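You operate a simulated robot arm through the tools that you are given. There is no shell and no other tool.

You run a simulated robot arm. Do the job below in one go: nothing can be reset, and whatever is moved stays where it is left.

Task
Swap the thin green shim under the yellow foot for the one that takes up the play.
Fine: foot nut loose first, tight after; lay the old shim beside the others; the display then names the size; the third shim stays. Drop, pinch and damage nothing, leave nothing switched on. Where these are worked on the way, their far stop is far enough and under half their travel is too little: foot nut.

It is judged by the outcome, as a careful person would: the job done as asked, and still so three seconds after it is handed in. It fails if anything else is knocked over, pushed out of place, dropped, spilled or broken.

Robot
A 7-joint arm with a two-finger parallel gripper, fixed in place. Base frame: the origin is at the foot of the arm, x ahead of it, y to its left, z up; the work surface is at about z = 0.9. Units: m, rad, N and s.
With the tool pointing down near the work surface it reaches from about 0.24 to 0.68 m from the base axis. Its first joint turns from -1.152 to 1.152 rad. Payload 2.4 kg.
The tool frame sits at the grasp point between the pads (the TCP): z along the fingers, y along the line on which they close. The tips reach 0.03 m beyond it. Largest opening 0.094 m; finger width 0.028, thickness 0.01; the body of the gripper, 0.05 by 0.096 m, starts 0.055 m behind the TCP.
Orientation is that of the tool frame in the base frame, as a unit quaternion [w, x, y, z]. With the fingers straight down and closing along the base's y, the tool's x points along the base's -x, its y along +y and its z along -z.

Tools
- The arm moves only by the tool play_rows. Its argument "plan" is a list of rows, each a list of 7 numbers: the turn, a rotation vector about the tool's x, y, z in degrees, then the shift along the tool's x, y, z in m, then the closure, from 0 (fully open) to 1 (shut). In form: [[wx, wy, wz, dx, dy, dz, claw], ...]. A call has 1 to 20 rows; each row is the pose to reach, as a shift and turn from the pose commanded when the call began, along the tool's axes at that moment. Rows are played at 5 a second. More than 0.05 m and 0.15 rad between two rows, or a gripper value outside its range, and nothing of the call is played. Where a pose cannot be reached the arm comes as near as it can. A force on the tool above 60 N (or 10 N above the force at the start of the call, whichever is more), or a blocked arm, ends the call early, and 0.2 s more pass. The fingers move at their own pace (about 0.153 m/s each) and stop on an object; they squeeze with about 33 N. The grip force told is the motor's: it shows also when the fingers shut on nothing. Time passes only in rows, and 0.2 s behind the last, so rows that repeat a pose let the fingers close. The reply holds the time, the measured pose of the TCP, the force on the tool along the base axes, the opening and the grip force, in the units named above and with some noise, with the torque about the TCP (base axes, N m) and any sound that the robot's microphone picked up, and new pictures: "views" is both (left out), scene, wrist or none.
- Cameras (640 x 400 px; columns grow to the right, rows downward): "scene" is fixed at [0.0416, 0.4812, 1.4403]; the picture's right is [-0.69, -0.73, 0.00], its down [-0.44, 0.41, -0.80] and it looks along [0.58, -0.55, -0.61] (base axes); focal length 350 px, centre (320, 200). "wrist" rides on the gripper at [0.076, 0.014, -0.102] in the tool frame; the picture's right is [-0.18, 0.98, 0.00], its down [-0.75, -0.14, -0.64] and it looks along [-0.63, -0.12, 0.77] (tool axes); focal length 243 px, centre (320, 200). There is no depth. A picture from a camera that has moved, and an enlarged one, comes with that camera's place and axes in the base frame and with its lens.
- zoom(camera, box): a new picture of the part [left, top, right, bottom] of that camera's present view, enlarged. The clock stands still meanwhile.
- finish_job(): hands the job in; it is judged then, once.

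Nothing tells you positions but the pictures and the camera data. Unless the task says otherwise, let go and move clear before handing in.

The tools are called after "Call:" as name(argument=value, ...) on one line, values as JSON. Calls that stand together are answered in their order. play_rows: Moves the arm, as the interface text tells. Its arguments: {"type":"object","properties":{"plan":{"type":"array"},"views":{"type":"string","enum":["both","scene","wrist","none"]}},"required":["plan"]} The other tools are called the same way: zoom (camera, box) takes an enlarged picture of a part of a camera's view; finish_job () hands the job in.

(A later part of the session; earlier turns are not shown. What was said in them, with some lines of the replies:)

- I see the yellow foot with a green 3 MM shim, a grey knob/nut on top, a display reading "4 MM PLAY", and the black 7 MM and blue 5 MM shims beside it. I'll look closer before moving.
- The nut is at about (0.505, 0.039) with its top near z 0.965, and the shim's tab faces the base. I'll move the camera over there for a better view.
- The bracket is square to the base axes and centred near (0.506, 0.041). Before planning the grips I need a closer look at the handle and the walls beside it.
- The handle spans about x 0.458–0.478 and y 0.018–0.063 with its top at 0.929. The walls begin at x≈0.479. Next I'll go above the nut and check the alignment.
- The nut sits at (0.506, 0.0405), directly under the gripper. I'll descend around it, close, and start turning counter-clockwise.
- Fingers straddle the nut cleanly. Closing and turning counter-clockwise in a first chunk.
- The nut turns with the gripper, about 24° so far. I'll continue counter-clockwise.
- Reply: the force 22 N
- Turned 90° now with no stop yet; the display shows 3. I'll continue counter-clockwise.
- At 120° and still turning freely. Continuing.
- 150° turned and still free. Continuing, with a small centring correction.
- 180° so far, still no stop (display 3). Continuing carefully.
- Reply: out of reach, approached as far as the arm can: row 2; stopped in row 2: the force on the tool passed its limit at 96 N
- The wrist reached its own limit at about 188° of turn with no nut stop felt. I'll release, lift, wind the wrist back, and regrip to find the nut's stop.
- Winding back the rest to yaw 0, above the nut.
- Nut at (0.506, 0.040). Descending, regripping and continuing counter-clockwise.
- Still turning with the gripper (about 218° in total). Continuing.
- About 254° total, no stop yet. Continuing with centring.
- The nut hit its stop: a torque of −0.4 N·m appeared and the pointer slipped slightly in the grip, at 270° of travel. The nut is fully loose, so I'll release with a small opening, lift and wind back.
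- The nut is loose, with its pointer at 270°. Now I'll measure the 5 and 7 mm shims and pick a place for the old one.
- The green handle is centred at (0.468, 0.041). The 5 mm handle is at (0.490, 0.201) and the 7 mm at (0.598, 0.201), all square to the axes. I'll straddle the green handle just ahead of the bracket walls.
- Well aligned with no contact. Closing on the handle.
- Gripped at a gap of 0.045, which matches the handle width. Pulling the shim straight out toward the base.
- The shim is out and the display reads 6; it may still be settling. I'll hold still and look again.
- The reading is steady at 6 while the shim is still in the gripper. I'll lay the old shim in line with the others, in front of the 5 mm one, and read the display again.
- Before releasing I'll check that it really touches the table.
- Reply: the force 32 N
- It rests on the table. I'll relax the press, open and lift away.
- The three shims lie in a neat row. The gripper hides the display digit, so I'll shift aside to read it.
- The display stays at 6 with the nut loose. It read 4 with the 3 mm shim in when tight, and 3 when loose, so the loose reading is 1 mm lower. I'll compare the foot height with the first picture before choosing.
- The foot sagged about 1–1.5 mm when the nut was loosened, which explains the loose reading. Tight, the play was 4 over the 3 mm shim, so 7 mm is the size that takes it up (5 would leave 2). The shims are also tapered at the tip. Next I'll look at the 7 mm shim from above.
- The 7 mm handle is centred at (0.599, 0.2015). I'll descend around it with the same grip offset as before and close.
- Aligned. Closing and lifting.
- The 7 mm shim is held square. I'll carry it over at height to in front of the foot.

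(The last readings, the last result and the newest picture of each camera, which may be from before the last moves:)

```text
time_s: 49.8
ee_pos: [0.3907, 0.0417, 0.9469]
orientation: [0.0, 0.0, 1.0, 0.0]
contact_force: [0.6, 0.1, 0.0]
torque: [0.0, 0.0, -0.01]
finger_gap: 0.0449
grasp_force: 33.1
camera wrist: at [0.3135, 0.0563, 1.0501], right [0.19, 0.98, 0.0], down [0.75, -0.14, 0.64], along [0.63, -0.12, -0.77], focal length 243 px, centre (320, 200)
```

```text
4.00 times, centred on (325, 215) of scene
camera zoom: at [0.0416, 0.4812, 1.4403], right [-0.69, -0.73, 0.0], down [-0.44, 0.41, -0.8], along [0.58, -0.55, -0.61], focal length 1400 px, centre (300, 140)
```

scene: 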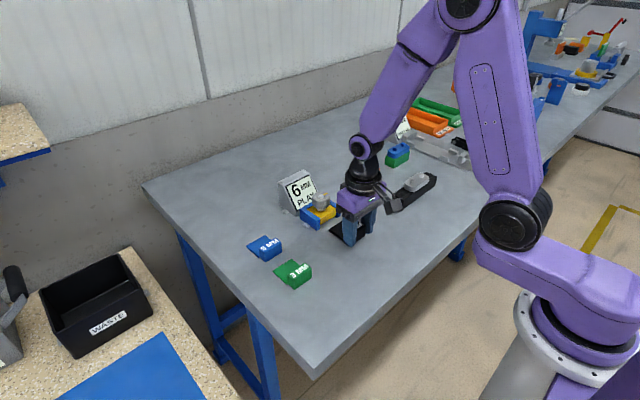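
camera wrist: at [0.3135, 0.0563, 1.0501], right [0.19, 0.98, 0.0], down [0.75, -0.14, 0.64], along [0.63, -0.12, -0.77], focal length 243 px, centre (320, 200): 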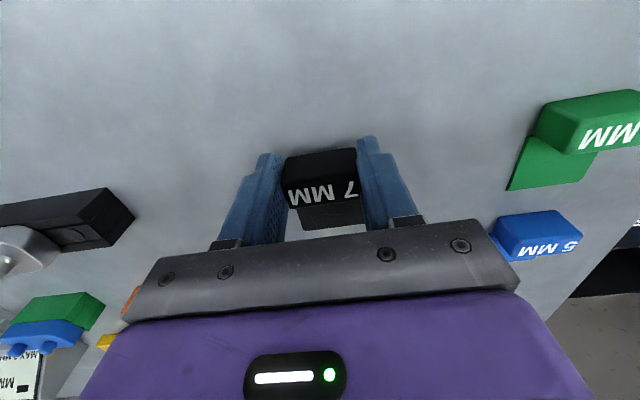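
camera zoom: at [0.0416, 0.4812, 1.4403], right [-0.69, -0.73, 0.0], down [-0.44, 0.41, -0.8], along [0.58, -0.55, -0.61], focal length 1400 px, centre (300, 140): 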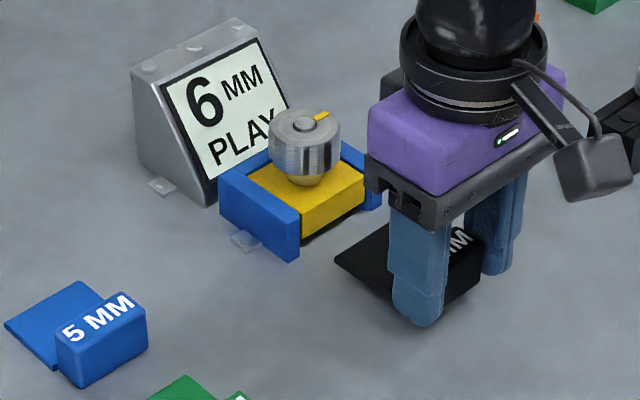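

A 1.4 mm lateral correction is needed. Then I'll lower to table level and start inserting gently.

Call:
play_rows(plan=[[0, 0, 0, 0, -0.0013, 0, 1], [0, 0, 0, 0, -0.0013, 0.006, 1], [0, 0, 0, 0, -0.0013, 0.0098, 1], [0, 0, 0, 0, -0.0013, 0.0098, 1], [0, 0, 0, -0.01, -0.0013, 0.0098, 1], [0, 0, 0, -0.02, -0.0013, 0.0098, 1], [0, 0, 0, -0.025, -0.0013, 0.0098, 1], [0, 0, 0, -0.03, -0.0013, 0.0098, 1], [0, 0, 0, -0.034, -0.0013, 0.0098, 1]])

Call:
zoom(camera="scene", box=[270, 165, 380, 265])

Call:
zoom(camera="wrist", box=[220, 120, 420, 260])

```text
time_s: 51.8
ee_pos: [0.4243, 0.0387, 0.9377]
orientation: [0.0, 0.001, 1.0, 0.0]
contact_force: [0.1, -0.3, -0.2]
torque: [0.02, 0.01, 0.0]
finger_gap: 0.0449
grasp_force: 33.6
camera wrist: at [0.3478, 0.0546, 1.0403], right [0.19, 0.98, 0.0], down [0.75, -0.14, 0.64], along [0.63, -0.12, -0.77], focal length 243 px, centre (320, 200)
```

scene: 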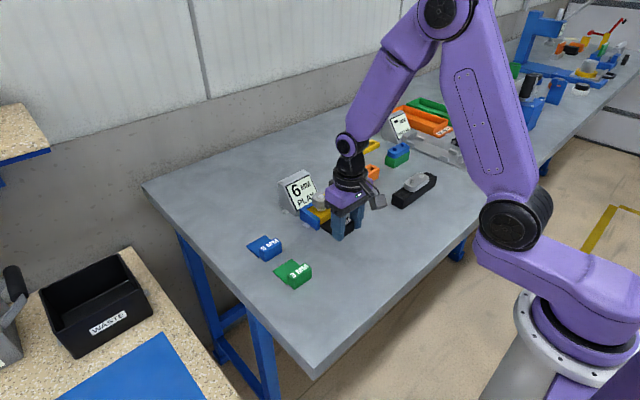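
wrist: 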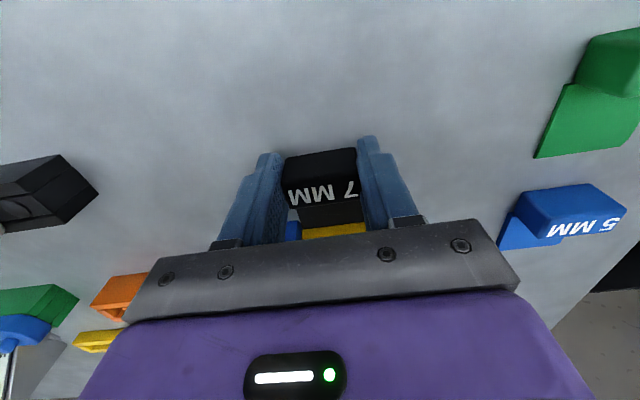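

```text
4.00 times, centred on (325, 215) of scene
camera zoom: at [0.0416, 0.4812, 1.4403], right [-0.69, -0.73, 0.0], down [-0.44, 0.41, -0.8], along [0.58, -0.55, -0.61], focal length 1400 px, centre (300, 140)
```

zoom: 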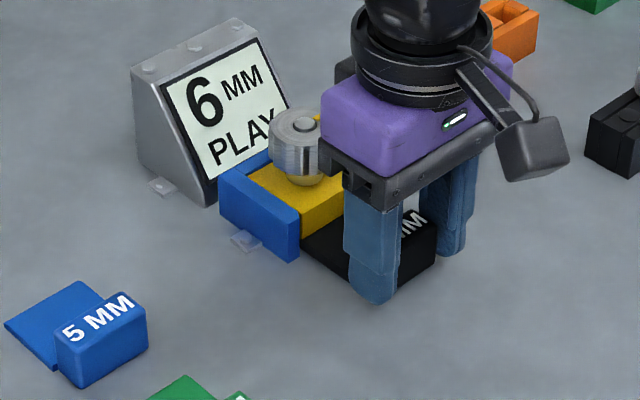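

```text
2.86 times, centred on (320, 190) of wrist
camera zoom: at [0.3478, 0.0546, 1.0403], right [0.19, 0.98, 0.0], down [0.75, -0.14, 0.64], along [0.63, -0.12, -0.77], focal length 693 px, centre (320, 229)
```

zoom: 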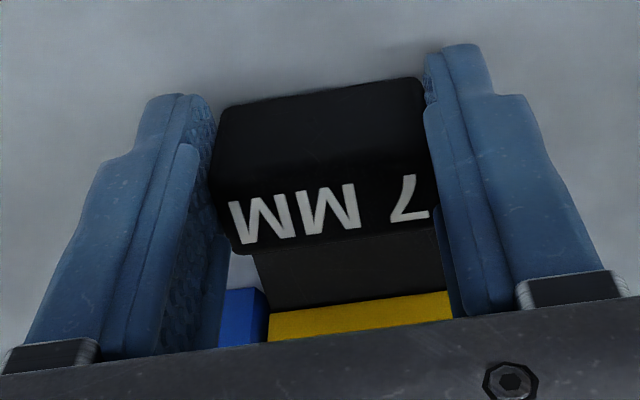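

The tip is just entering with no force. Continuing in small steps.

Call:
play_rows(plan=[[0, 0, 0, -0.003, 0, 0, 1], [0, 0, 0, -0.006, 0, 0, 1], [0, 0, 0, -0.009, 0, 0, 1], [0, 0, 0, -0.012, 0, 0, 1], [0, 0, 0, -0.015, 0, 0, 1]])

Call:
zoom(camera="scene", box=[270, 165, 380, 265])

```text
time_s: 53.0
ee_pos: [0.4391, 0.0391, 0.9367]
orientation: [0.0, 0.001, 1.0, 0.0]
contact_force: [-2.8, -0.5, -9.8]
torque: [-0.03, 0.53, -0.01]
finger_gap: 0.0445
grasp_force: 32.8
camera wrist: at [0.3633, 0.0545, 1.0403], right [0.19, 0.98, 0.0], down [0.75, -0.14, 0.64], along [0.63, -0.12, -0.77], focal length 243 px, centre (320, 200)
```

scene: 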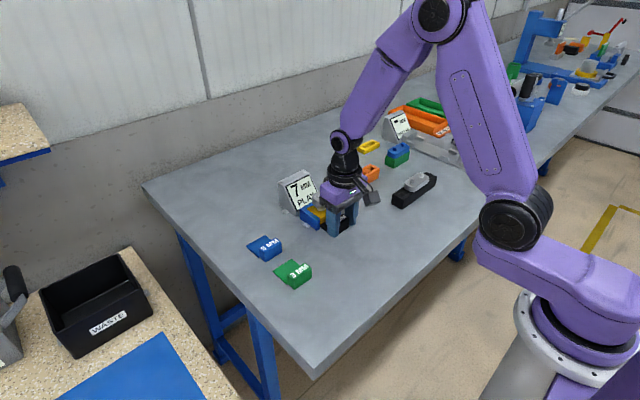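
wrist: 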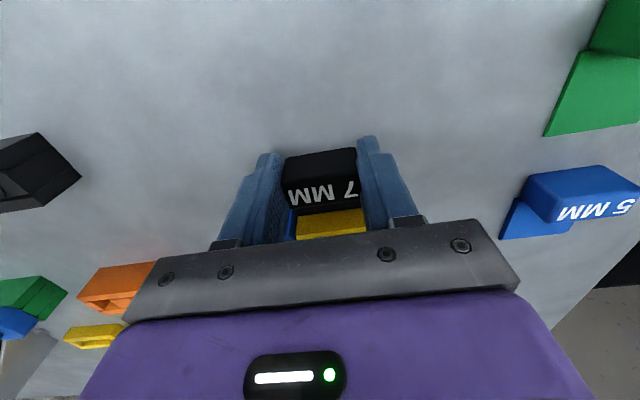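

```text
4.00 times, centred on (325, 215) of scene
camera zoom: at [0.0417, 0.4812, 1.4403], right [-0.69, -0.73, 0.0], down [-0.44, 0.41, -0.8], along [0.58, -0.55, -0.61], focal length 1400 px, centre (300, 140)
```

zoom: 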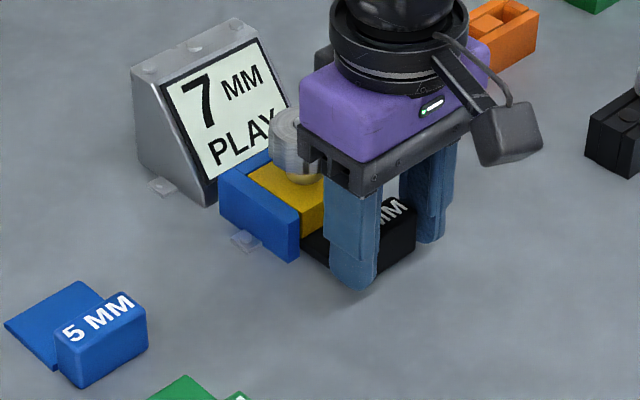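

The tip lifts the foot gently and the display now reads 7, so the choice is right. Continuing to slide in to the seated position.

Call:
play_rows(plan=[[0, 0, 0, -0.003, 0, 0.0003, 1], [0, 0, 0, -0.006, 0, 0.0003, 1], [0, 0, 0, -0.009, 0, 0.0003, 1], [0, 0, 0, -0.012, 0, 0.0003, 1], [0, 0, 0, -0.015, 0, 0.0003, 1], [0, 0, 0, -0.018, 0, 0.0003, 1]])

Call:
zoom(camera="scene", box=[270, 165, 380, 265])

Call:
zoom(camera="wrist", box=[220, 120, 420, 260])

```text
time_s: 54.4
ee_pos: [0.4573, 0.0406, 0.9379]
orientation: [0.0, 0.001, 1.0, 0.0]
contact_force: [-0.1, 0.1, 0.1]
torque: [0.01, -0.02, 0.02]
finger_gap: 0.045
grasp_force: 33.1
camera wrist: at [0.3807, 0.0544, 1.0401], right [0.19, 0.98, 0.0], down [0.75, -0.14, 0.64], along [0.63, -0.12, -0.77], focal length 243 px, centre (320, 200)
```

scene: 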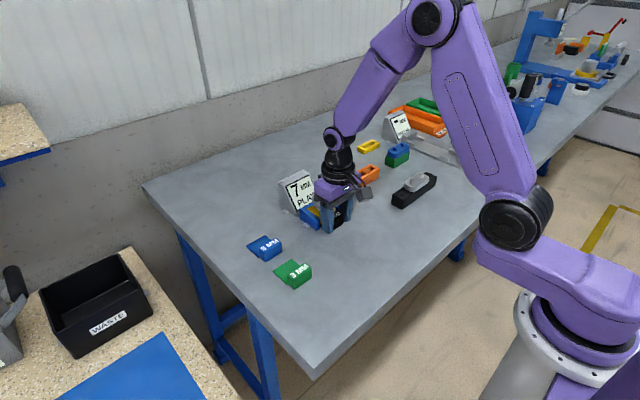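
wrist: 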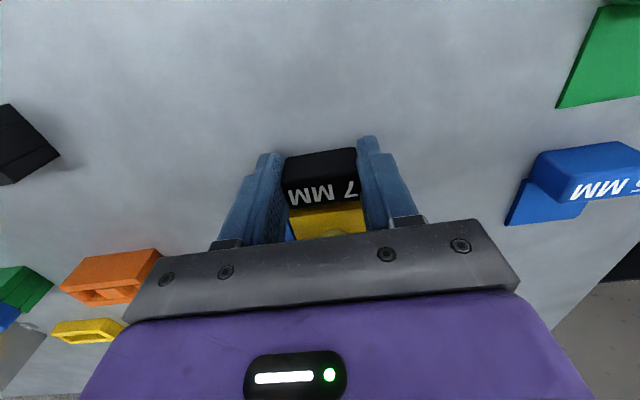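

```text
4.00 times, centred on (325, 215) of scene
camera zoom: at [0.0416, 0.4812, 1.4403], right [-0.69, -0.73, 0.0], down [-0.44, 0.41, -0.8], along [0.58, -0.55, -0.61], focal length 1400 px, centre (300, 140)
```

zoom: 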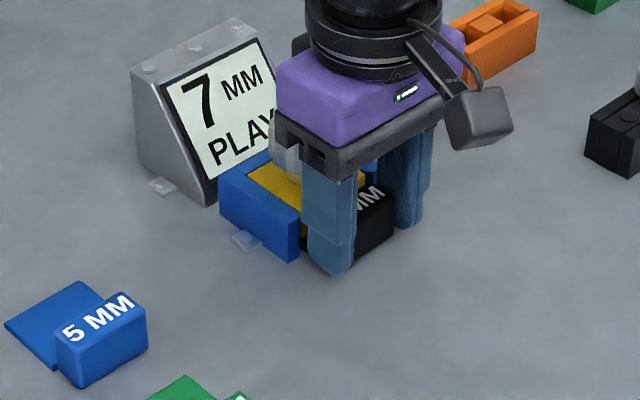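

```text
2.86 times, centred on (320, 190) of wrist
camera zoom: at [0.3807, 0.0544, 1.0401], right [0.19, 0.98, 0.0], down [0.75, -0.14, 0.64], along [0.63, -0.12, -0.77], focal length 693 px, centre (320, 229)
```

zoom: 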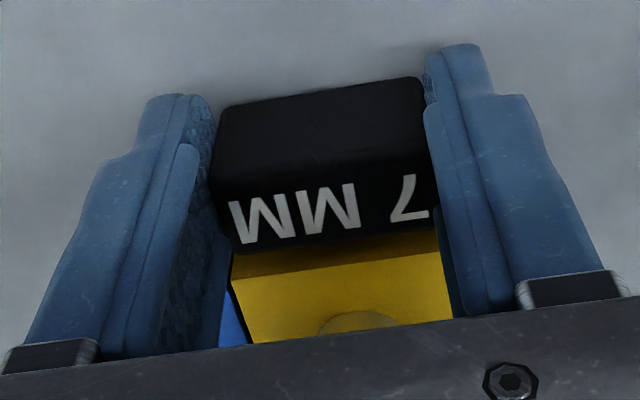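

3.4 mm remain to the original seated depth. Advancing that and checking for contact.

Call:
play_rows(plan=[[0, 0, 0, -0.0015, 0, 0, 1], [0, 0, 0, -0.0025, 0, 0, 1], [0, 0, 0, -0.0035, 0, 0, 1], [0, 0, 0, -0.0035, 0, 0, 1], [0, 0, 0, -0.0035, 0, 0, 1]])

Call:
zoom(camera="scene", box=[270, 165, 380, 265])

Call:
zoom(camera="wrist", box=[220, 120, 420, 260])

```text
time_s: 55.6
ee_pos: [0.4601, 0.0391, 0.9372]
orientation: [0.0, 0.001, 1.0, 0.0]
contact_force: [-2.3, -1.5, -1.7]
torque: [-0.06, 0.06, -0.05]
finger_gap: 0.045
grasp_force: 32.6
camera wrist: at [0.3843, 0.0546, 1.0401], right [0.19, 0.98, 0.0], down [0.75, -0.14, 0.64], along [0.63, -0.12, -0.77], focal length 243 px, centre (320, 200)
```

scene: 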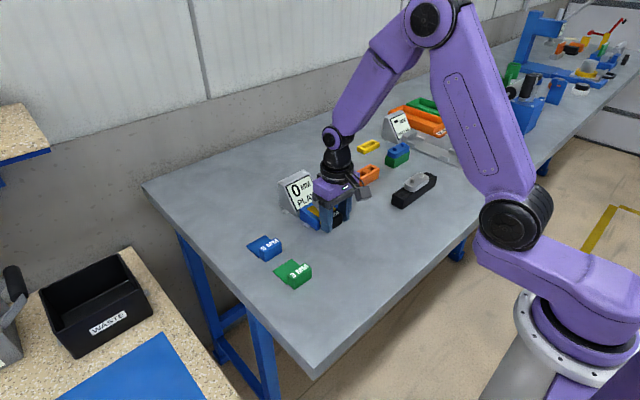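
wrist: 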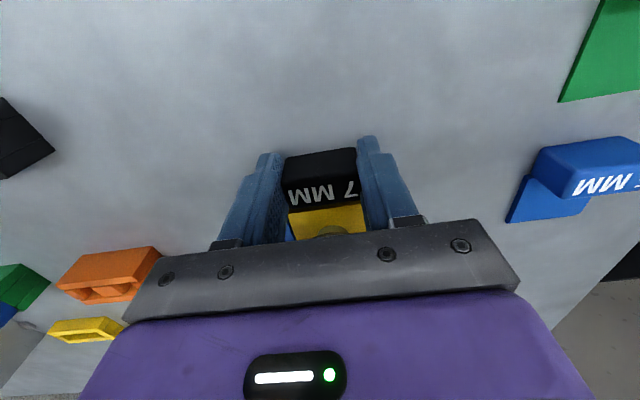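

```text
4.00 times, centred on (325, 215) of scene
camera zoom: at [0.0416, 0.4812, 1.4404], right [-0.69, -0.73, 0.0], down [-0.44, 0.41, -0.8], along [0.58, -0.55, -0.61], focal length 1400 px, centre (300, 140)
```

zoom: 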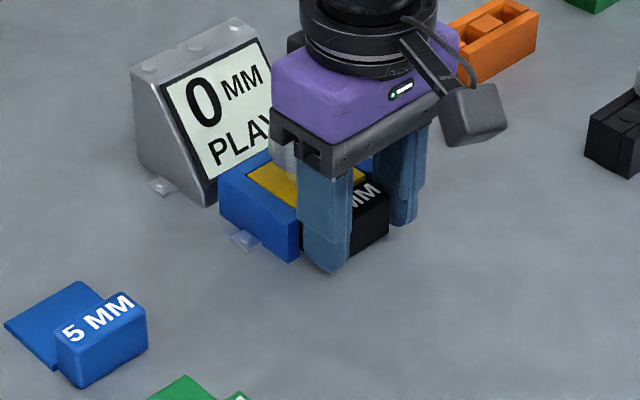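

```text
2.86 times, centred on (320, 190) of wrist
camera zoom: at [0.3843, 0.0546, 1.0401], right [0.19, 0.98, 0.0], down [0.75, -0.14, 0.64], along [0.63, -0.12, -0.77], focal length 693 px, centre (320, 229)
```

zoom: 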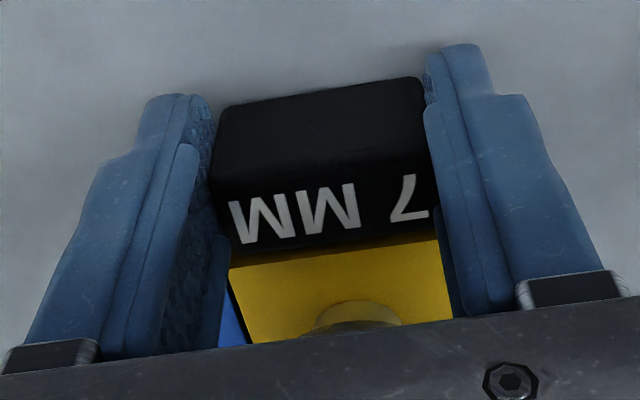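

The display reads 0 mm play. I'll nudge 1 mm more to be sure it is fully seated.

Call:
play_rows(plan=[[0, 0, 0, -0.0007, 0, 0, 1], [0, 0, 0, -0.0012, 0, 0, 1], [0, 0, 0, -0.0012, 0, 0, 1]], views="none")

```text
time_s: 56.4
ee_pos: [0.4616, 0.0397, 0.938]
orientation: [-0.001, 0.0, 1.0, 0.0]
contact_force: [-1.9, -1.7, -2.9]
torque: [-0.06, 0.1, 0.0]
finger_gap: 0.045
grasp_force: 32.8
```

Seated. Releasing, lifting and moving over the nut.

Call:
play_rows(plan=[[0, 0, 0, 0, 0, 0, 0.6], [0, 0, 0, 0, 0, 0, 0.2], [0, 0, 0, 0, 0, 0, 0.2], [0, 0, 0, 0, 0, -0.03, 0.2], [0, 0, 0, 0, 0, -0.07, 0.2], [0, 0, 0, 0, 0, -0.108, 0.2], [0, 0, 0, -0.025, 0.0005, -0.108, 0.2], [0, 0, 0, -0.0445, 0.0005, -0.108, 0.2], [0, 0, 0, -0.0445, 0.0005, -0.108, 0.2]])

Call:
zoom(camera="wrist", box=[240, 30, 400, 170])

Call:
zoom(camera="scene", box=[270, 165, 350, 235])

```text
time_s: 58.4
ee_pos: [0.506, 0.0396, 1.0456]
orientation: [0.0, 0.001, 1.0, 0.0]
contact_force: [0.4, -0.7, -0.1]
torque: [0.01, -0.02, -0.01]
finger_gap: 0.0753
grasp_force: 0.0
camera wrist: at [0.4299, 0.0548, 1.1486], right [0.19, 0.98, 0.0], down [0.75, -0.14, 0.64], along [0.63, -0.12, -0.77], focal length 243 px, centre (320, 200)
```

scene: 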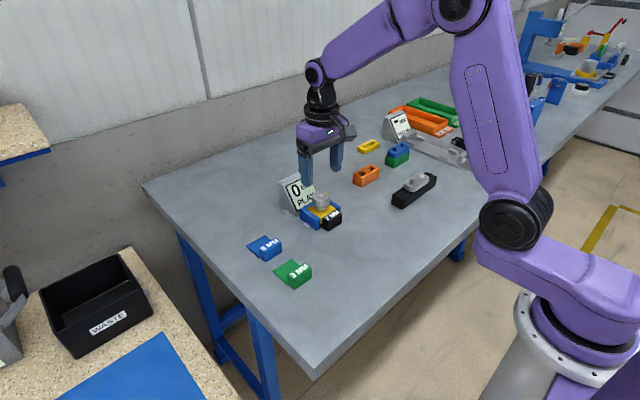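
wrist: 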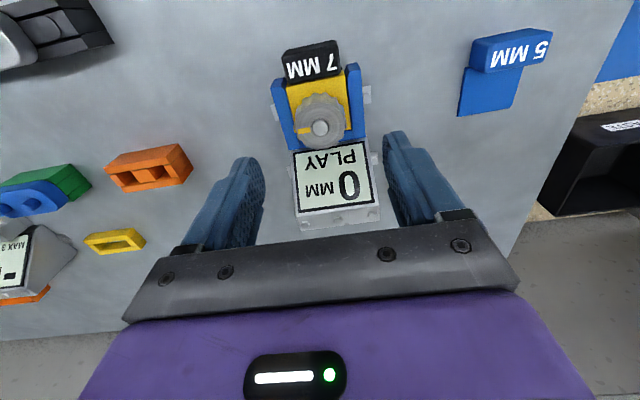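

```text
2.86 times, centred on (320, 100) of wrist
camera zoom: at [0.4299, 0.0548, 1.1486], right [0.19, 0.98, 0.0], down [0.75, -0.14, 0.64], along [0.63, -0.12, -0.77], focal length 693 px, centre (320, 486)
```

zoom: 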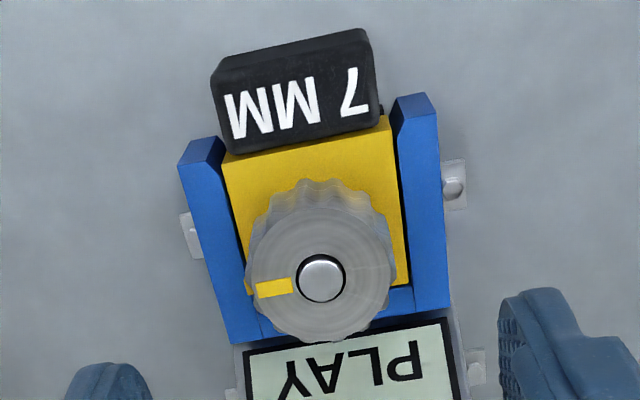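

```text
5.71 times, centred on (310, 200) of scene
camera zoom: at [0.0416, 0.4812, 1.4403], right [-0.69, -0.73, 0.0], down [-0.44, 0.41, -0.8], along [0.58, -0.55, -0.61], focal length 2000 px, centre (377, 200)
```

zoom: 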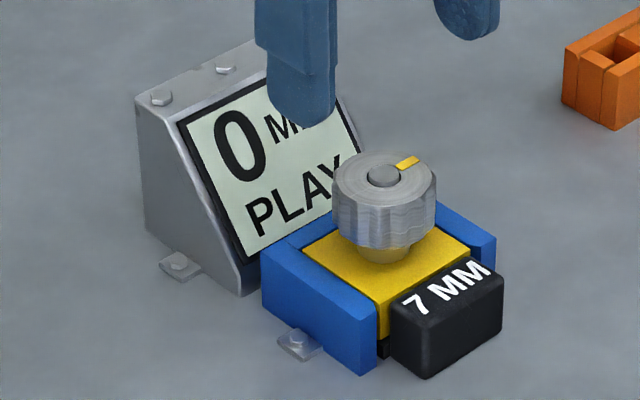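

0 mm play with the 7 mm shim in. Now to tighten the nut clockwise by about 270°: I'll wind the wrist counter-clockwise first, while above the nut.

Call:
play_rows(plan=[[0, 0, -8, 0, 0, 0, 0.2], [0, 0, -16, 0, 0, 0, 0.2], [0, 0, -24, 0, 0, 0, 0.2], [0, 0, -32, 0, 0, 0, 0.2], [0, 0, -40, 0, 0, 0, 0.2], [0, 0, -48, 0, 0, 0, 0.2], [0, 0, -56, 0, 0, 0, 0.2], [0, 0, -64, 0, 0, 0, 0.2], [0, 0, -72, 0, 0, 0, 0.2], [0, 0, -80, 0, 0, 0, 0.2], [0, 0, -88, 0, 0, 0, 0.2], [0, 0, -96, 0, 0, 0, 0.2], [0, 0, -104, 0, 0, 0, 0.2], [0, 0, -112, 0, 0, 0, 0.2], [0, 0, -120, 0, 0, 0, 0.2], [0, 0, -128, 0, 0, 0, 0.2], [0, 0, -136, 0, 0, 0, 0.2], [0, 0, -144, 0, 0, 0, 0.2], [0, 0, -152, 0, 0, 0, 0.2], [0, 0, -160, 0, 0, 0, 0.2]])

Call:
play_rows(plan=[[0, 0, -7, 0, 0, 0, 0.2], [0, 0, -14, 0, 0, 0, 0.2], [0, 0, -14, 0, 0, 0, 0.2]])

Call:
zoom(camera="wrist", box=[240, 30, 400, 170])

```text
time_s: 62.6
ee_pos: [0.5066, 0.0406, 1.0451]
orientation: [-0.001, 0.985, -0.173, 0.0]
contact_force: [-0.4, -0.5, -0.1]
torque: [0.03, 0.03, -0.03]
finger_gap: 0.0753
grasp_force: 0.1
camera wrist: at [0.5729, 0.0013, 1.1478], right [-0.51, -0.86, 0.0], down [-0.66, 0.39, 0.64], along [-0.55, 0.33, -0.77], focal length 243 px, centre (320, 200)
```

scene: 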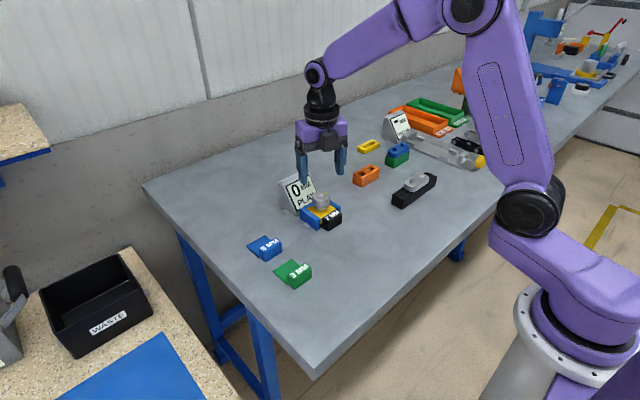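
wrist: 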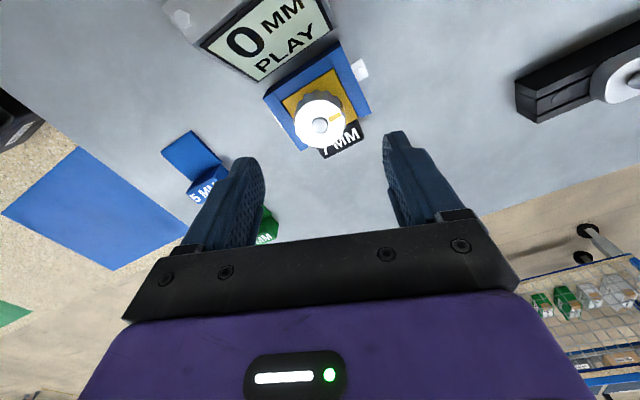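

```text
time_s: 63.4
ee_pos: [0.5058, 0.041, 1.0453]
orientation: [0.0, 0.999, -0.052, -0.001]
contact_force: [0.4, 0.5, -0.4]
torque: [-0.01, 0.02, -0.01]
finger_gap: 0.0751
grasp_force: 0.1
camera wrist: at [0.5804, 0.0184, 1.1477], right [-0.29, -0.96, 0.0], down [-0.73, 0.22, 0.64], along [-0.62, 0.18, -0.77], focal length 243 px, centre (320, 200)
```

scene: 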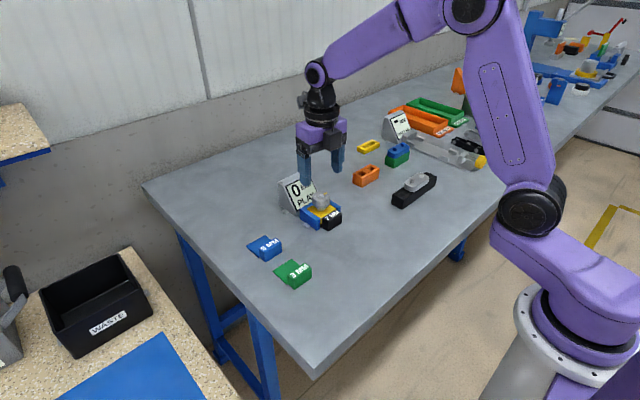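
wrist: 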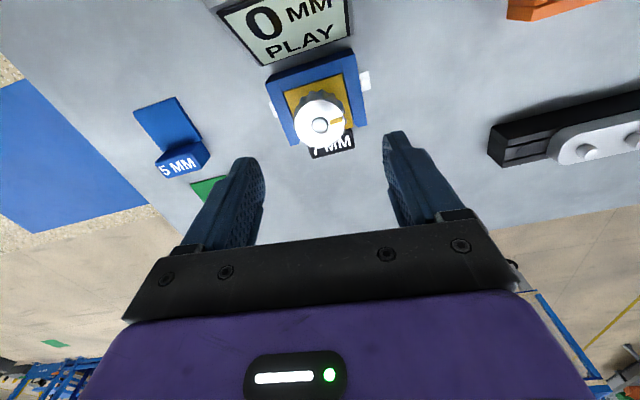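

```text
2.86 times, centred on (320, 100) of wrist
camera zoom: at [0.5804, 0.0184, 1.1477], right [-0.29, -0.96, 0.0], down [-0.73, 0.22, 0.64], along [-0.62, 0.18, -0.77], focal length 693 px, centre (320, 486)
```

zoom: 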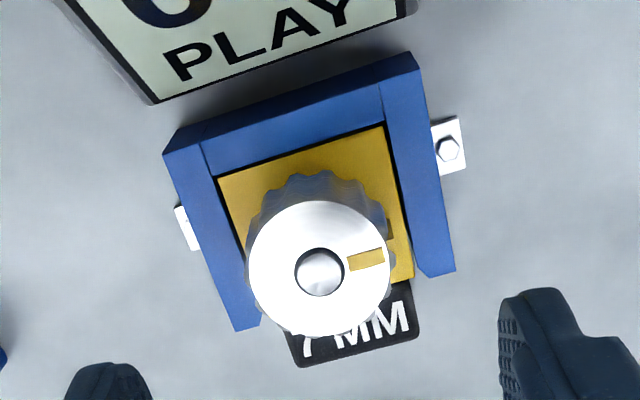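

Aligned over the nut at yaw ≈174°. Descending, gripping, and starting to turn clockwise.

Call:
play_rows(plan=[[0, 0, 0, 0.0008, 0, 0.03, 0.2], [0, 0, 0, 0.0008, 0, 0.06, 0.2], [0, 0, 0, 0.0008, 0, 0.077, 0.2], [0, 0, 0, 0.0008, 0, 0.077, 0.6], [0, 0, 0, 0.0008, 0, 0.077, 1], [0, 0, 0, 0.0008, 0, 0.077, 1], [0, 0, 6, 0.0008, 0, 0.077, 1], [0, 0, 12, 0.0008, 0, 0.077, 1], [0, 0, 18, 0.0008, 0, 0.077, 1], [0, 0, 24, 0.0008, 0, 0.077, 1], [0, 0, 30, 0.0008, 0, 0.077, 1], [0, 0, 36, 0.0008, 0, 0.077, 1]])

Call:
zoom(camera="scene", box=[270, 165, 350, 235])

Call:
zoom(camera="wrist", box=[240, 100, 400, 240])

```text
time_s: 66.0
ee_pos: [0.506, 0.0394, 0.9678]
orientation: [0.0, 0.933, -0.36, -0.001]
contact_force: [-2.2, 0.6, -3.4]
torque: [0.65, 0.37, 0.03]
finger_gap: 0.0414
grasp_force: 44.9
camera wrist: at [0.5537, -0.0212, 1.0708], right [-0.8, -0.6, 0.0], down [-0.46, 0.61, 0.64], along [-0.39, 0.51, -0.77], focal length 243 px, centre (320, 200)
```

scene: 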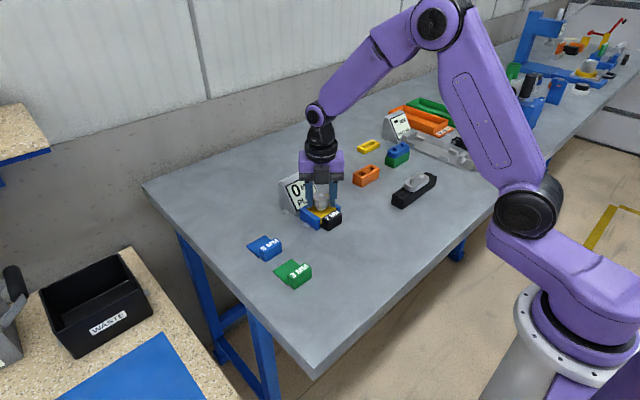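
wrist: 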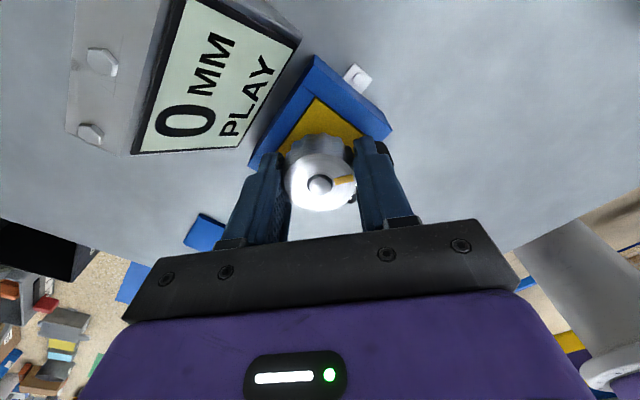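

```text
5.71 times, centred on (310, 200) of scene
camera zoom: at [0.0416, 0.4812, 1.4403], right [-0.69, -0.73, 0.0], down [-0.44, 0.41, -0.8], along [0.58, -0.55, -0.61], focal length 2000 px, centre (377, 200)
```

zoom: 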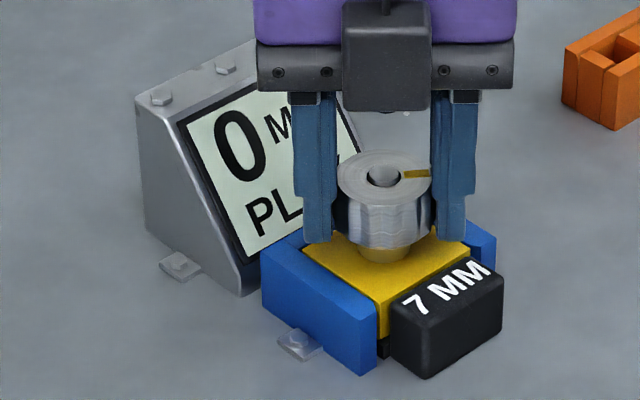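

```text
2.86 times, centred on (320, 170) of wrist
camera zoom: at [0.5537, -0.0212, 1.0708], right [-0.8, -0.6, 0.0], down [-0.46, 0.61, 0.64], along [-0.39, 0.51, -0.77], focal length 693 px, centre (320, 286)
```

zoom: 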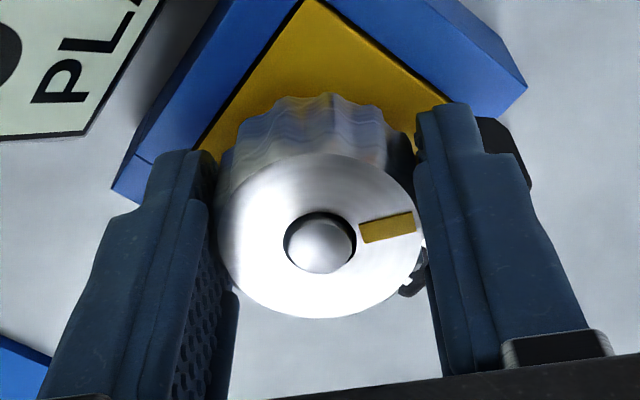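

The nut turns with the gripper. Continuing clockwise.

Call:
play_rows(plan=[[0, 0, 6, 0, 0, 0, 1], [0, 0, 12, 0, 0, 0, 1], [0, 0, 18, 0, 0, 0, 1], [0, 0, 24, 0, 0, 0, 1], [0, 0, 30, 0, 0, 0, 1], [0, 0, 36, 0, 0, 0, 1], [0, 0, 42, 0, 0, 0, 1], [0, 0, 48, 0, 0, 0, 1]])

Call:
zoom(camera="wrist", box=[240, 100, 400, 240])

```text
time_s: 67.8
ee_pos: [0.507, 0.0401, 0.9676]
orientation: [0.0, -0.706, 0.708, 0.0]
contact_force: [-3.0, 4.9, -2.9]
torque: [0.39, -0.18, 0.02]
finger_gap: 0.0412
grasp_force: 44.9
camera wrist: at [0.4924, -0.0354, 1.0711], right [-0.98, 0.19, 0.0], down [0.14, 0.75, 0.64], along [0.12, 0.63, -0.77], focal length 243 px, centre (320, 200)
```

scene: 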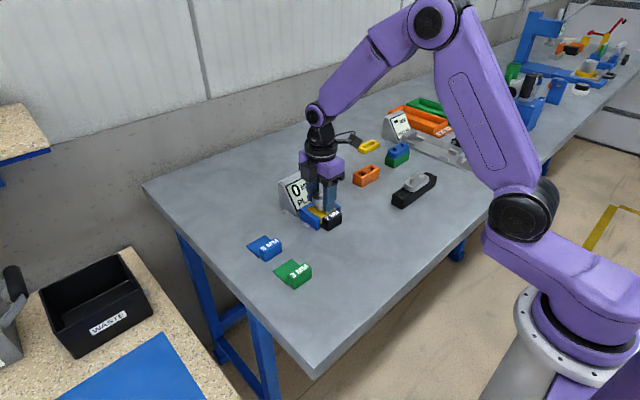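
wrist: 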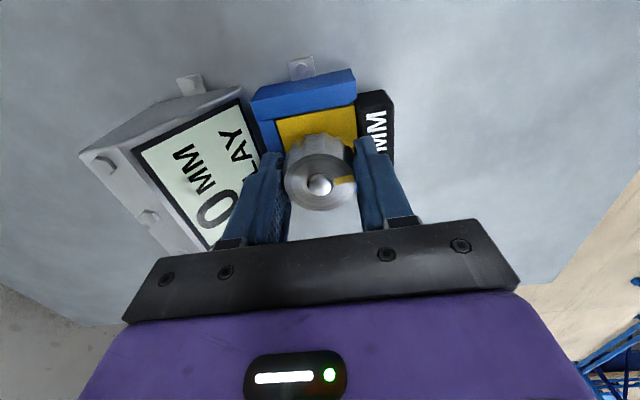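

```text
2.86 times, centred on (320, 170) of wrist
camera zoom: at [0.4924, -0.0354, 1.0711], right [-0.98, 0.19, 0.0], down [0.14, 0.75, 0.64], along [0.12, 0.63, -0.77], focal length 693 px, centre (320, 286)
```

zoom: 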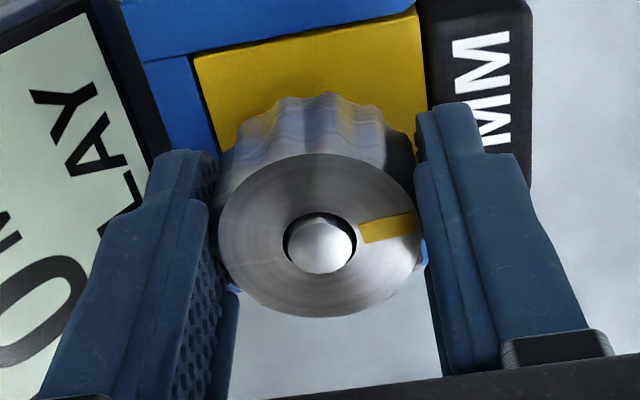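

84° done. Continuing clockwise to yaw 0.

Call:
play_rows(plan=[[0, 0, 6, 0, 0, 0, 1], [0, 0, 12, 0, 0, 0, 1], [0, 0, 18, 0, 0, 0, 1], [0, 0, 24, 0, 0, 0, 1], [0, 0, 30, 0, 0, 0, 1], [0, 0, 36, 0, 0, 0, 1], [0, 0, 42, 0, 0, 0, 1], [0, 0, 48, 0, 0, 0, 1], [0, 0, 54, 0, 0, 0, 1], [0, 0, 60, 0, 0, 0, 1], [0, 0, 66, 0, 0, 0, 1], [0, 0, 72, 0, 0, 0, 1], [0, 0, 78, 0, 0, 0, 1], [0, 0, 84, 0, 0, 0, 1], [0, 0, 90, 0, 0, 0, 1]])

Call:
zoom(camera="wrist", box=[240, 100, 400, 240])

```text
time_s: 71.0
ee_pos: [0.5072, 0.04, 0.9674]
orientation: [-0.001, 0.002, 1.0, 0.0]
contact_force: [7.5, 1.6, -3.7]
torque: [-0.29, 0.03, 0.03]
finger_gap: 0.0416
grasp_force: 45.2
camera wrist: at [0.4311, 0.055, 1.0708], right [0.19, 0.98, 0.0], down [0.75, -0.14, 0.64], along [0.63, -0.12, -0.77], focal length 243 px, centre (320, 200)
```

scene: 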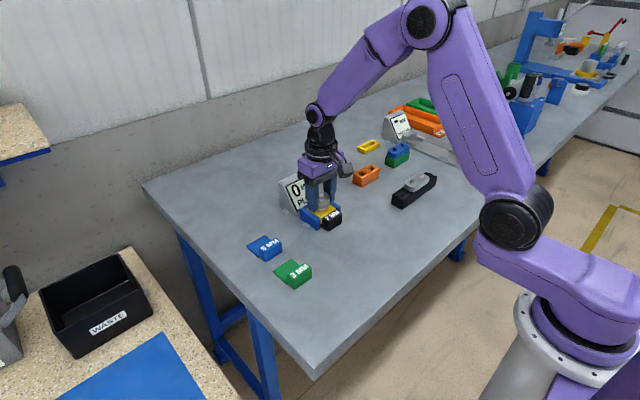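
wrist: 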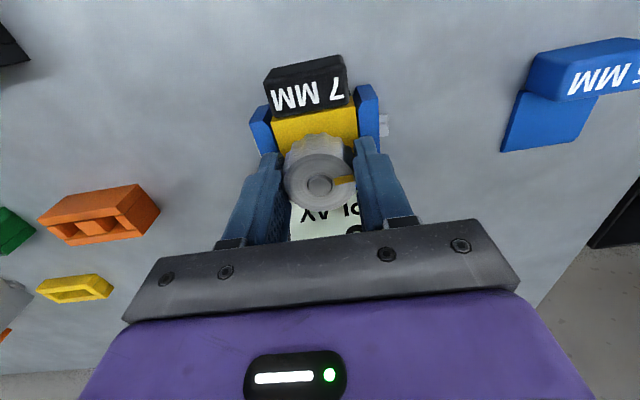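

```text
2.86 times, centred on (320, 170) of wrist
camera zoom: at [0.4311, 0.055, 1.0708], right [0.19, 0.98, 0.0], down [0.75, -0.14, 0.64], along [0.63, -0.12, -0.77], focal length 693 px, centre (320, 286)
```

zoom: 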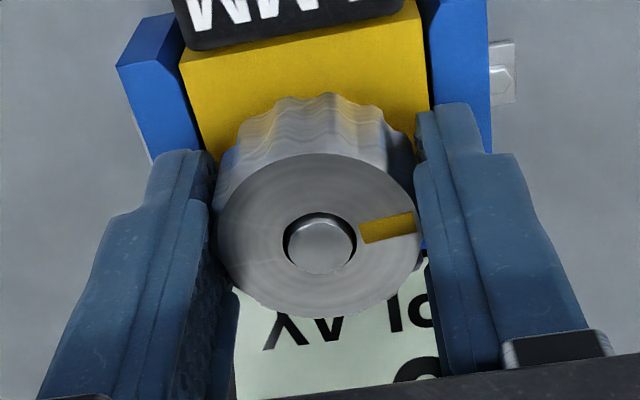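

174° done, with 96° left. I'll continue clockwise in short, checked chunks with the same grip.

Call:
play_rows(plan=[[0, 0, 6, -0.0005, 0, 0, 1], [0, 0, 12, -0.0005, 0, 0, 1], [0, 0, 18, -0.0005, 0, 0, 1], [0, 0, 24, -0.0005, 0, 0, 1], [0, 0, 30, -0.0005, 0, 0, 1], [0, 0, 36, -0.0005, 0, 0, 1]], views="wrist")

```text
time_s: 72.4
ee_pos: [0.5075, 0.0396, 0.9679]
orientation: [-0.001, 0.311, 0.95, 0.0]
contact_force: [2.5, -4.8, -2.4]
torque: [0.74, 0.1, 0.01]
finger_gap: 0.0413
grasp_force: 45.0
camera wrist: at [0.4544, 0.0967, 1.0709], right [0.73, 0.68, 0.0], down [0.53, -0.56, 0.64], along [0.44, -0.47, -0.77], focal length 243 px, centre (320, 200)
```

wrist: 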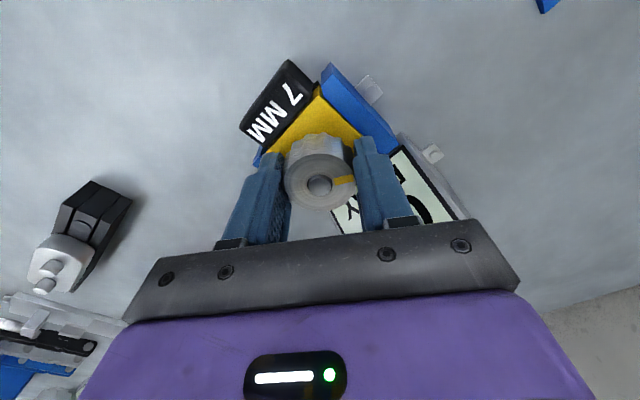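

Call:
play_rows(plan=[[0, 0, 6, 0, 0, 0, 1], [0, 0, 12, 0, 0, 0, 1], [0, 0, 18, 0, 0, 0, 1], [0, 0, 24, 0, 0, 0, 1], [0, 0, 30, 0, 0, 0, 1]], views="wrist")

```text
time_s: 73.6
ee_pos: [0.5064, 0.0408, 0.9675]
orientation: [0.001, 0.546, 0.838, -0.001]
contact_force: [-1.6, -7.0, -4.6]
torque: [0.52, -0.81, 0.01]
finger_gap: 0.0415
grasp_force: 45.5
camera wrist: at [0.4896, 0.1156, 1.0708], right [0.97, 0.23, 0.0], down [0.18, -0.75, 0.64], along [0.14, -0.63, -0.77], focal length 243 px, centre (320, 200)
```

wrist: 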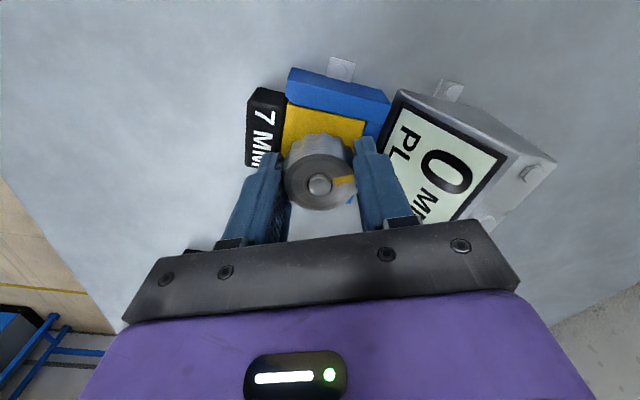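

At −66° yaw with no limits hit. About 30° remain to the tight stop.

Call:
play_rows(plan=[[0, 0, 6, 0, 0, 0, 1], [0, 0, 12, 0, 0, 0, 1], [0, 0, 18, 0, 0, 0, 1], [0, 0, 24, 0, 0, 0, 1], [0, 0, 30, 0, 0, 0, 1]])

Call:
zoom(camera="wrist", box=[240, 100, 400, 240])

```text
time_s: 74.8
ee_pos: [0.506, 0.039, 0.9688]
orientation: [-0.001, 0.743, 0.67, -0.002]
contact_force: [-7.0, -10.7, -2.6]
torque: [0.72, -0.42, 0.86]
finger_gap: 0.0414
grasp_force: 44.6
camera wrist: at [0.5294, 0.1145, 1.0709], right [0.96, -0.29, 0.0], down [-0.22, -0.73, 0.64], along [-0.19, -0.62, -0.77], focal length 243 px, centre (320, 200)
```

scene: 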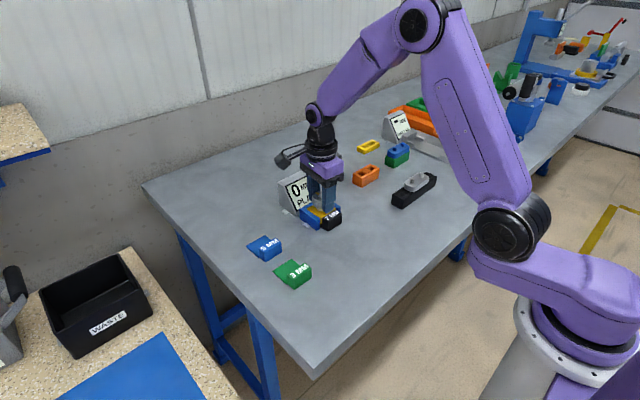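
wrist: 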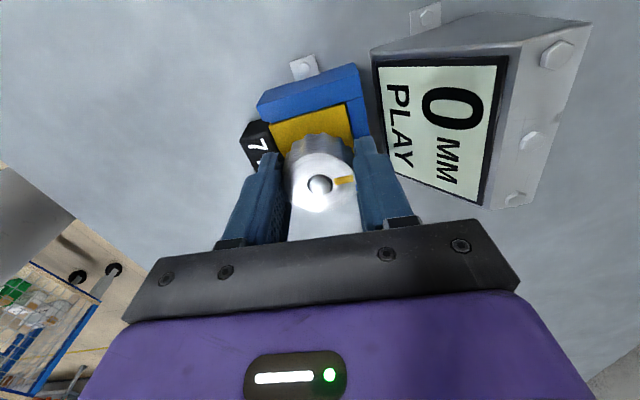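

```text
2.86 times, centred on (320, 170) of wrist
camera zoom: at [0.5294, 0.1145, 1.0709], right [0.96, -0.29, 0.0], down [-0.22, -0.73, 0.64], along [-0.19, -0.62, -0.77], focal length 693 px, centre (320, 286)
```

zoom: 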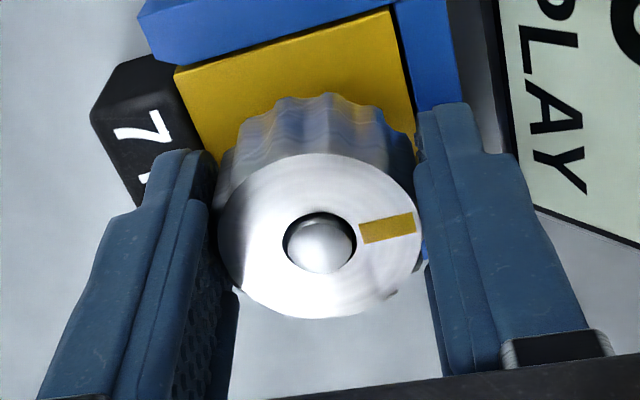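

Torque of +0.86 N·m and the pointer back at its original +x mark: the nut is at its tight stop. A small final nudge, then I'll release with a small opening and lift.

Call:
play_rows(plan=[[0, 0, 4, 0, 0, 0, 1], [0, 0, 4, 0, 0, 0, 1]], views="none")

Call:
play_rows(plan=[[0, 0, -3, 0, 0, 0, 0.9], [0, 0, -3, 0, 0, 0, 0.38], [0, 0, -3, 0, 0, 0, 0.38], [0, 0, -3, 0, 0, 0, 0.38], [0, 0, -3, 0, 0, -0.02, 0.38], [0, 0, -3, 0, 0, -0.05, 0.38], [0, 0, -3, 0, 0, -0.09, 0.38], [0, 0, -3, 0, 0, -0.12, 0.38], [0, 0, -10, 0, 0, -0.12, 0.3], [0, 0, -18, 0, 0, -0.12, 0.2], [0, 0, -26, 0, 0, -0.12, 0.2], [0, 0, -34, 0, 0, -0.12, 0.2], [0, 0, -42, 0, 0, -0.12, 0.2], [0, 0, -50, 0, 0, -0.12, 0.2], [0, 0, -58, 0, 0, -0.12, 0.2], [0, 0, -66, 0, 0, -0.12, 0.2], [0, 0, -74, 0, 0, -0.12, 0.2], [0, 0, -82, 0, 0, -0.12, 0.2], [0, 0, -90, 0, 0, -0.12, 0.2], [0, 0, -97, 0, 0, -0.12, 0.2]])

Call:
zoom(camera="scene", box=[270, 165, 350, 235])

Call:
zoom(camera="wrist", box=[240, 30, 400, 170])

```text
time_s: 75.4
ee_pos: [0.5071, 0.0416, 0.9674]
orientation: [-0.001, 0.766, 0.643, 0.0]
contact_force: [-6.5, -3.1, -2.1]
torque: [-0.6, -0.3, 0.81]
finger_gap: 0.0417
grasp_force: 45.2
```

```text
time_s: 79.6
ee_pos: [0.5072, 0.0393, 1.0886]
orientation: [0.0, 0.025, 1.0, 0.0]
contact_force: [0.2, -0.4, -0.6]
torque: [-0.03, 0.02, -0.02]
finger_gap: 0.0751
grasp_force: 0.1
camera wrist: at [0.4322, 0.0586, 1.1908], right [0.23, 0.97, 0.0], down [0.75, -0.18, 0.64], along [0.62, -0.15, -0.77], focal length 243 px, centre (320, 200)
```

scene: 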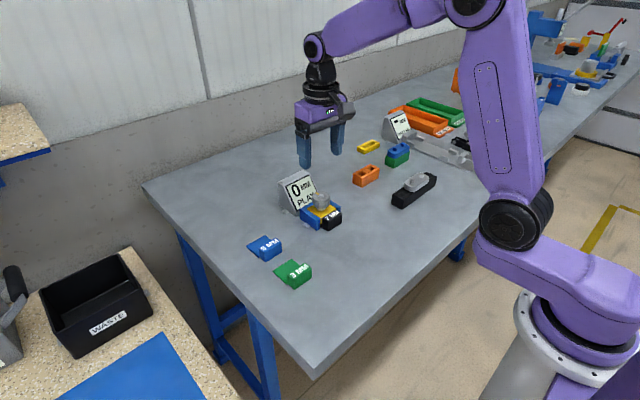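
wrist: 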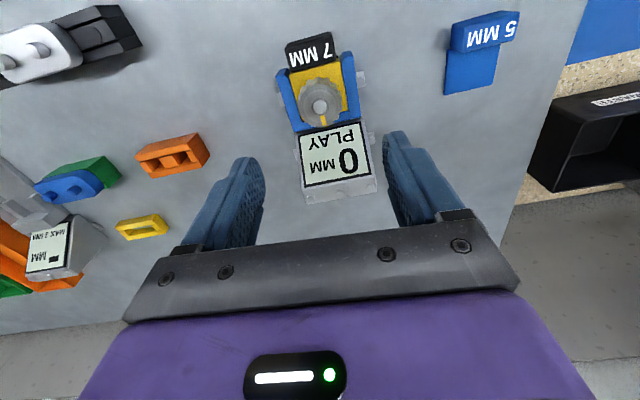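

```text
5.71 times, centred on (310, 200) of scene
camera zoom: at [0.0416, 0.4812, 1.4403], right [-0.69, -0.73, 0.0], down [-0.44, 0.41, -0.8], along [0.58, -0.55, -0.61], focal length 2000 px, centre (377, 200)
```

zoom: 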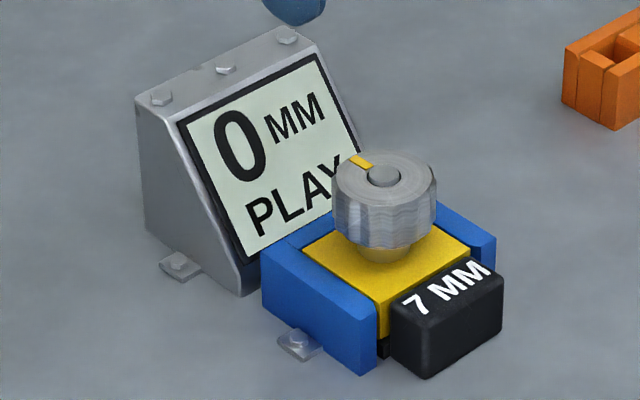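

```text
2.86 times, centred on (320, 100) of wrist
camera zoom: at [0.4322, 0.0586, 1.1908], right [0.23, 0.97, 0.0], down [0.75, -0.18, 0.64], along [0.62, -0.15, -0.77], focal length 693 px, centre (320, 486)
```

zoom: 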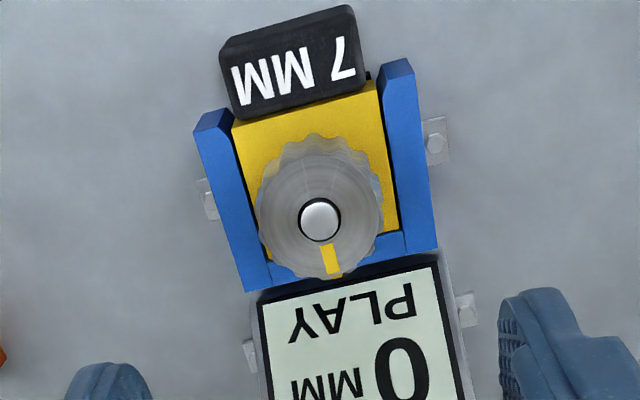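

The nut is tight with its pointer at the original mark. The 7 mm shim is seated, the display reads 0 mm play, the green shim lies beside the untouched 5 mm one, and the gripper is clear. Handing in.

Call:
finish_job()

```text
The job is handed in.
```

The 7 mm shim is now under the yellow foot, the nut is tight, and the display reads 0 MM PLAY. The job has been handed in.

- **Nut:** I loosened it to its far stop, about 270°. After the swap I tightened it back to the other stop, so its pointer is at the original mark.
- **Old shim:** the green 3 mm shim lies flat on the table in line with the 5 mm one, about 3 cm in front of it.
- **Size choice:** with the nut loose and no shim in, the display read 6, because the foot sags about 1 mm when loose. I chose 7 because it had shown 4 over the 3 mm shim when tight. The display then read 7 as the new shim lifted the foot, and 0 once it was seated.
- **Third shim:** the 5 mm shim was not touched.
- **Force stop:** while loosening, the wrist reached its own turning limit and one move stopped at 96 N. I saw no damage or shift in the later pictures.

Nothing was dropped or knocked over, and the gripper is open and clear of everything.
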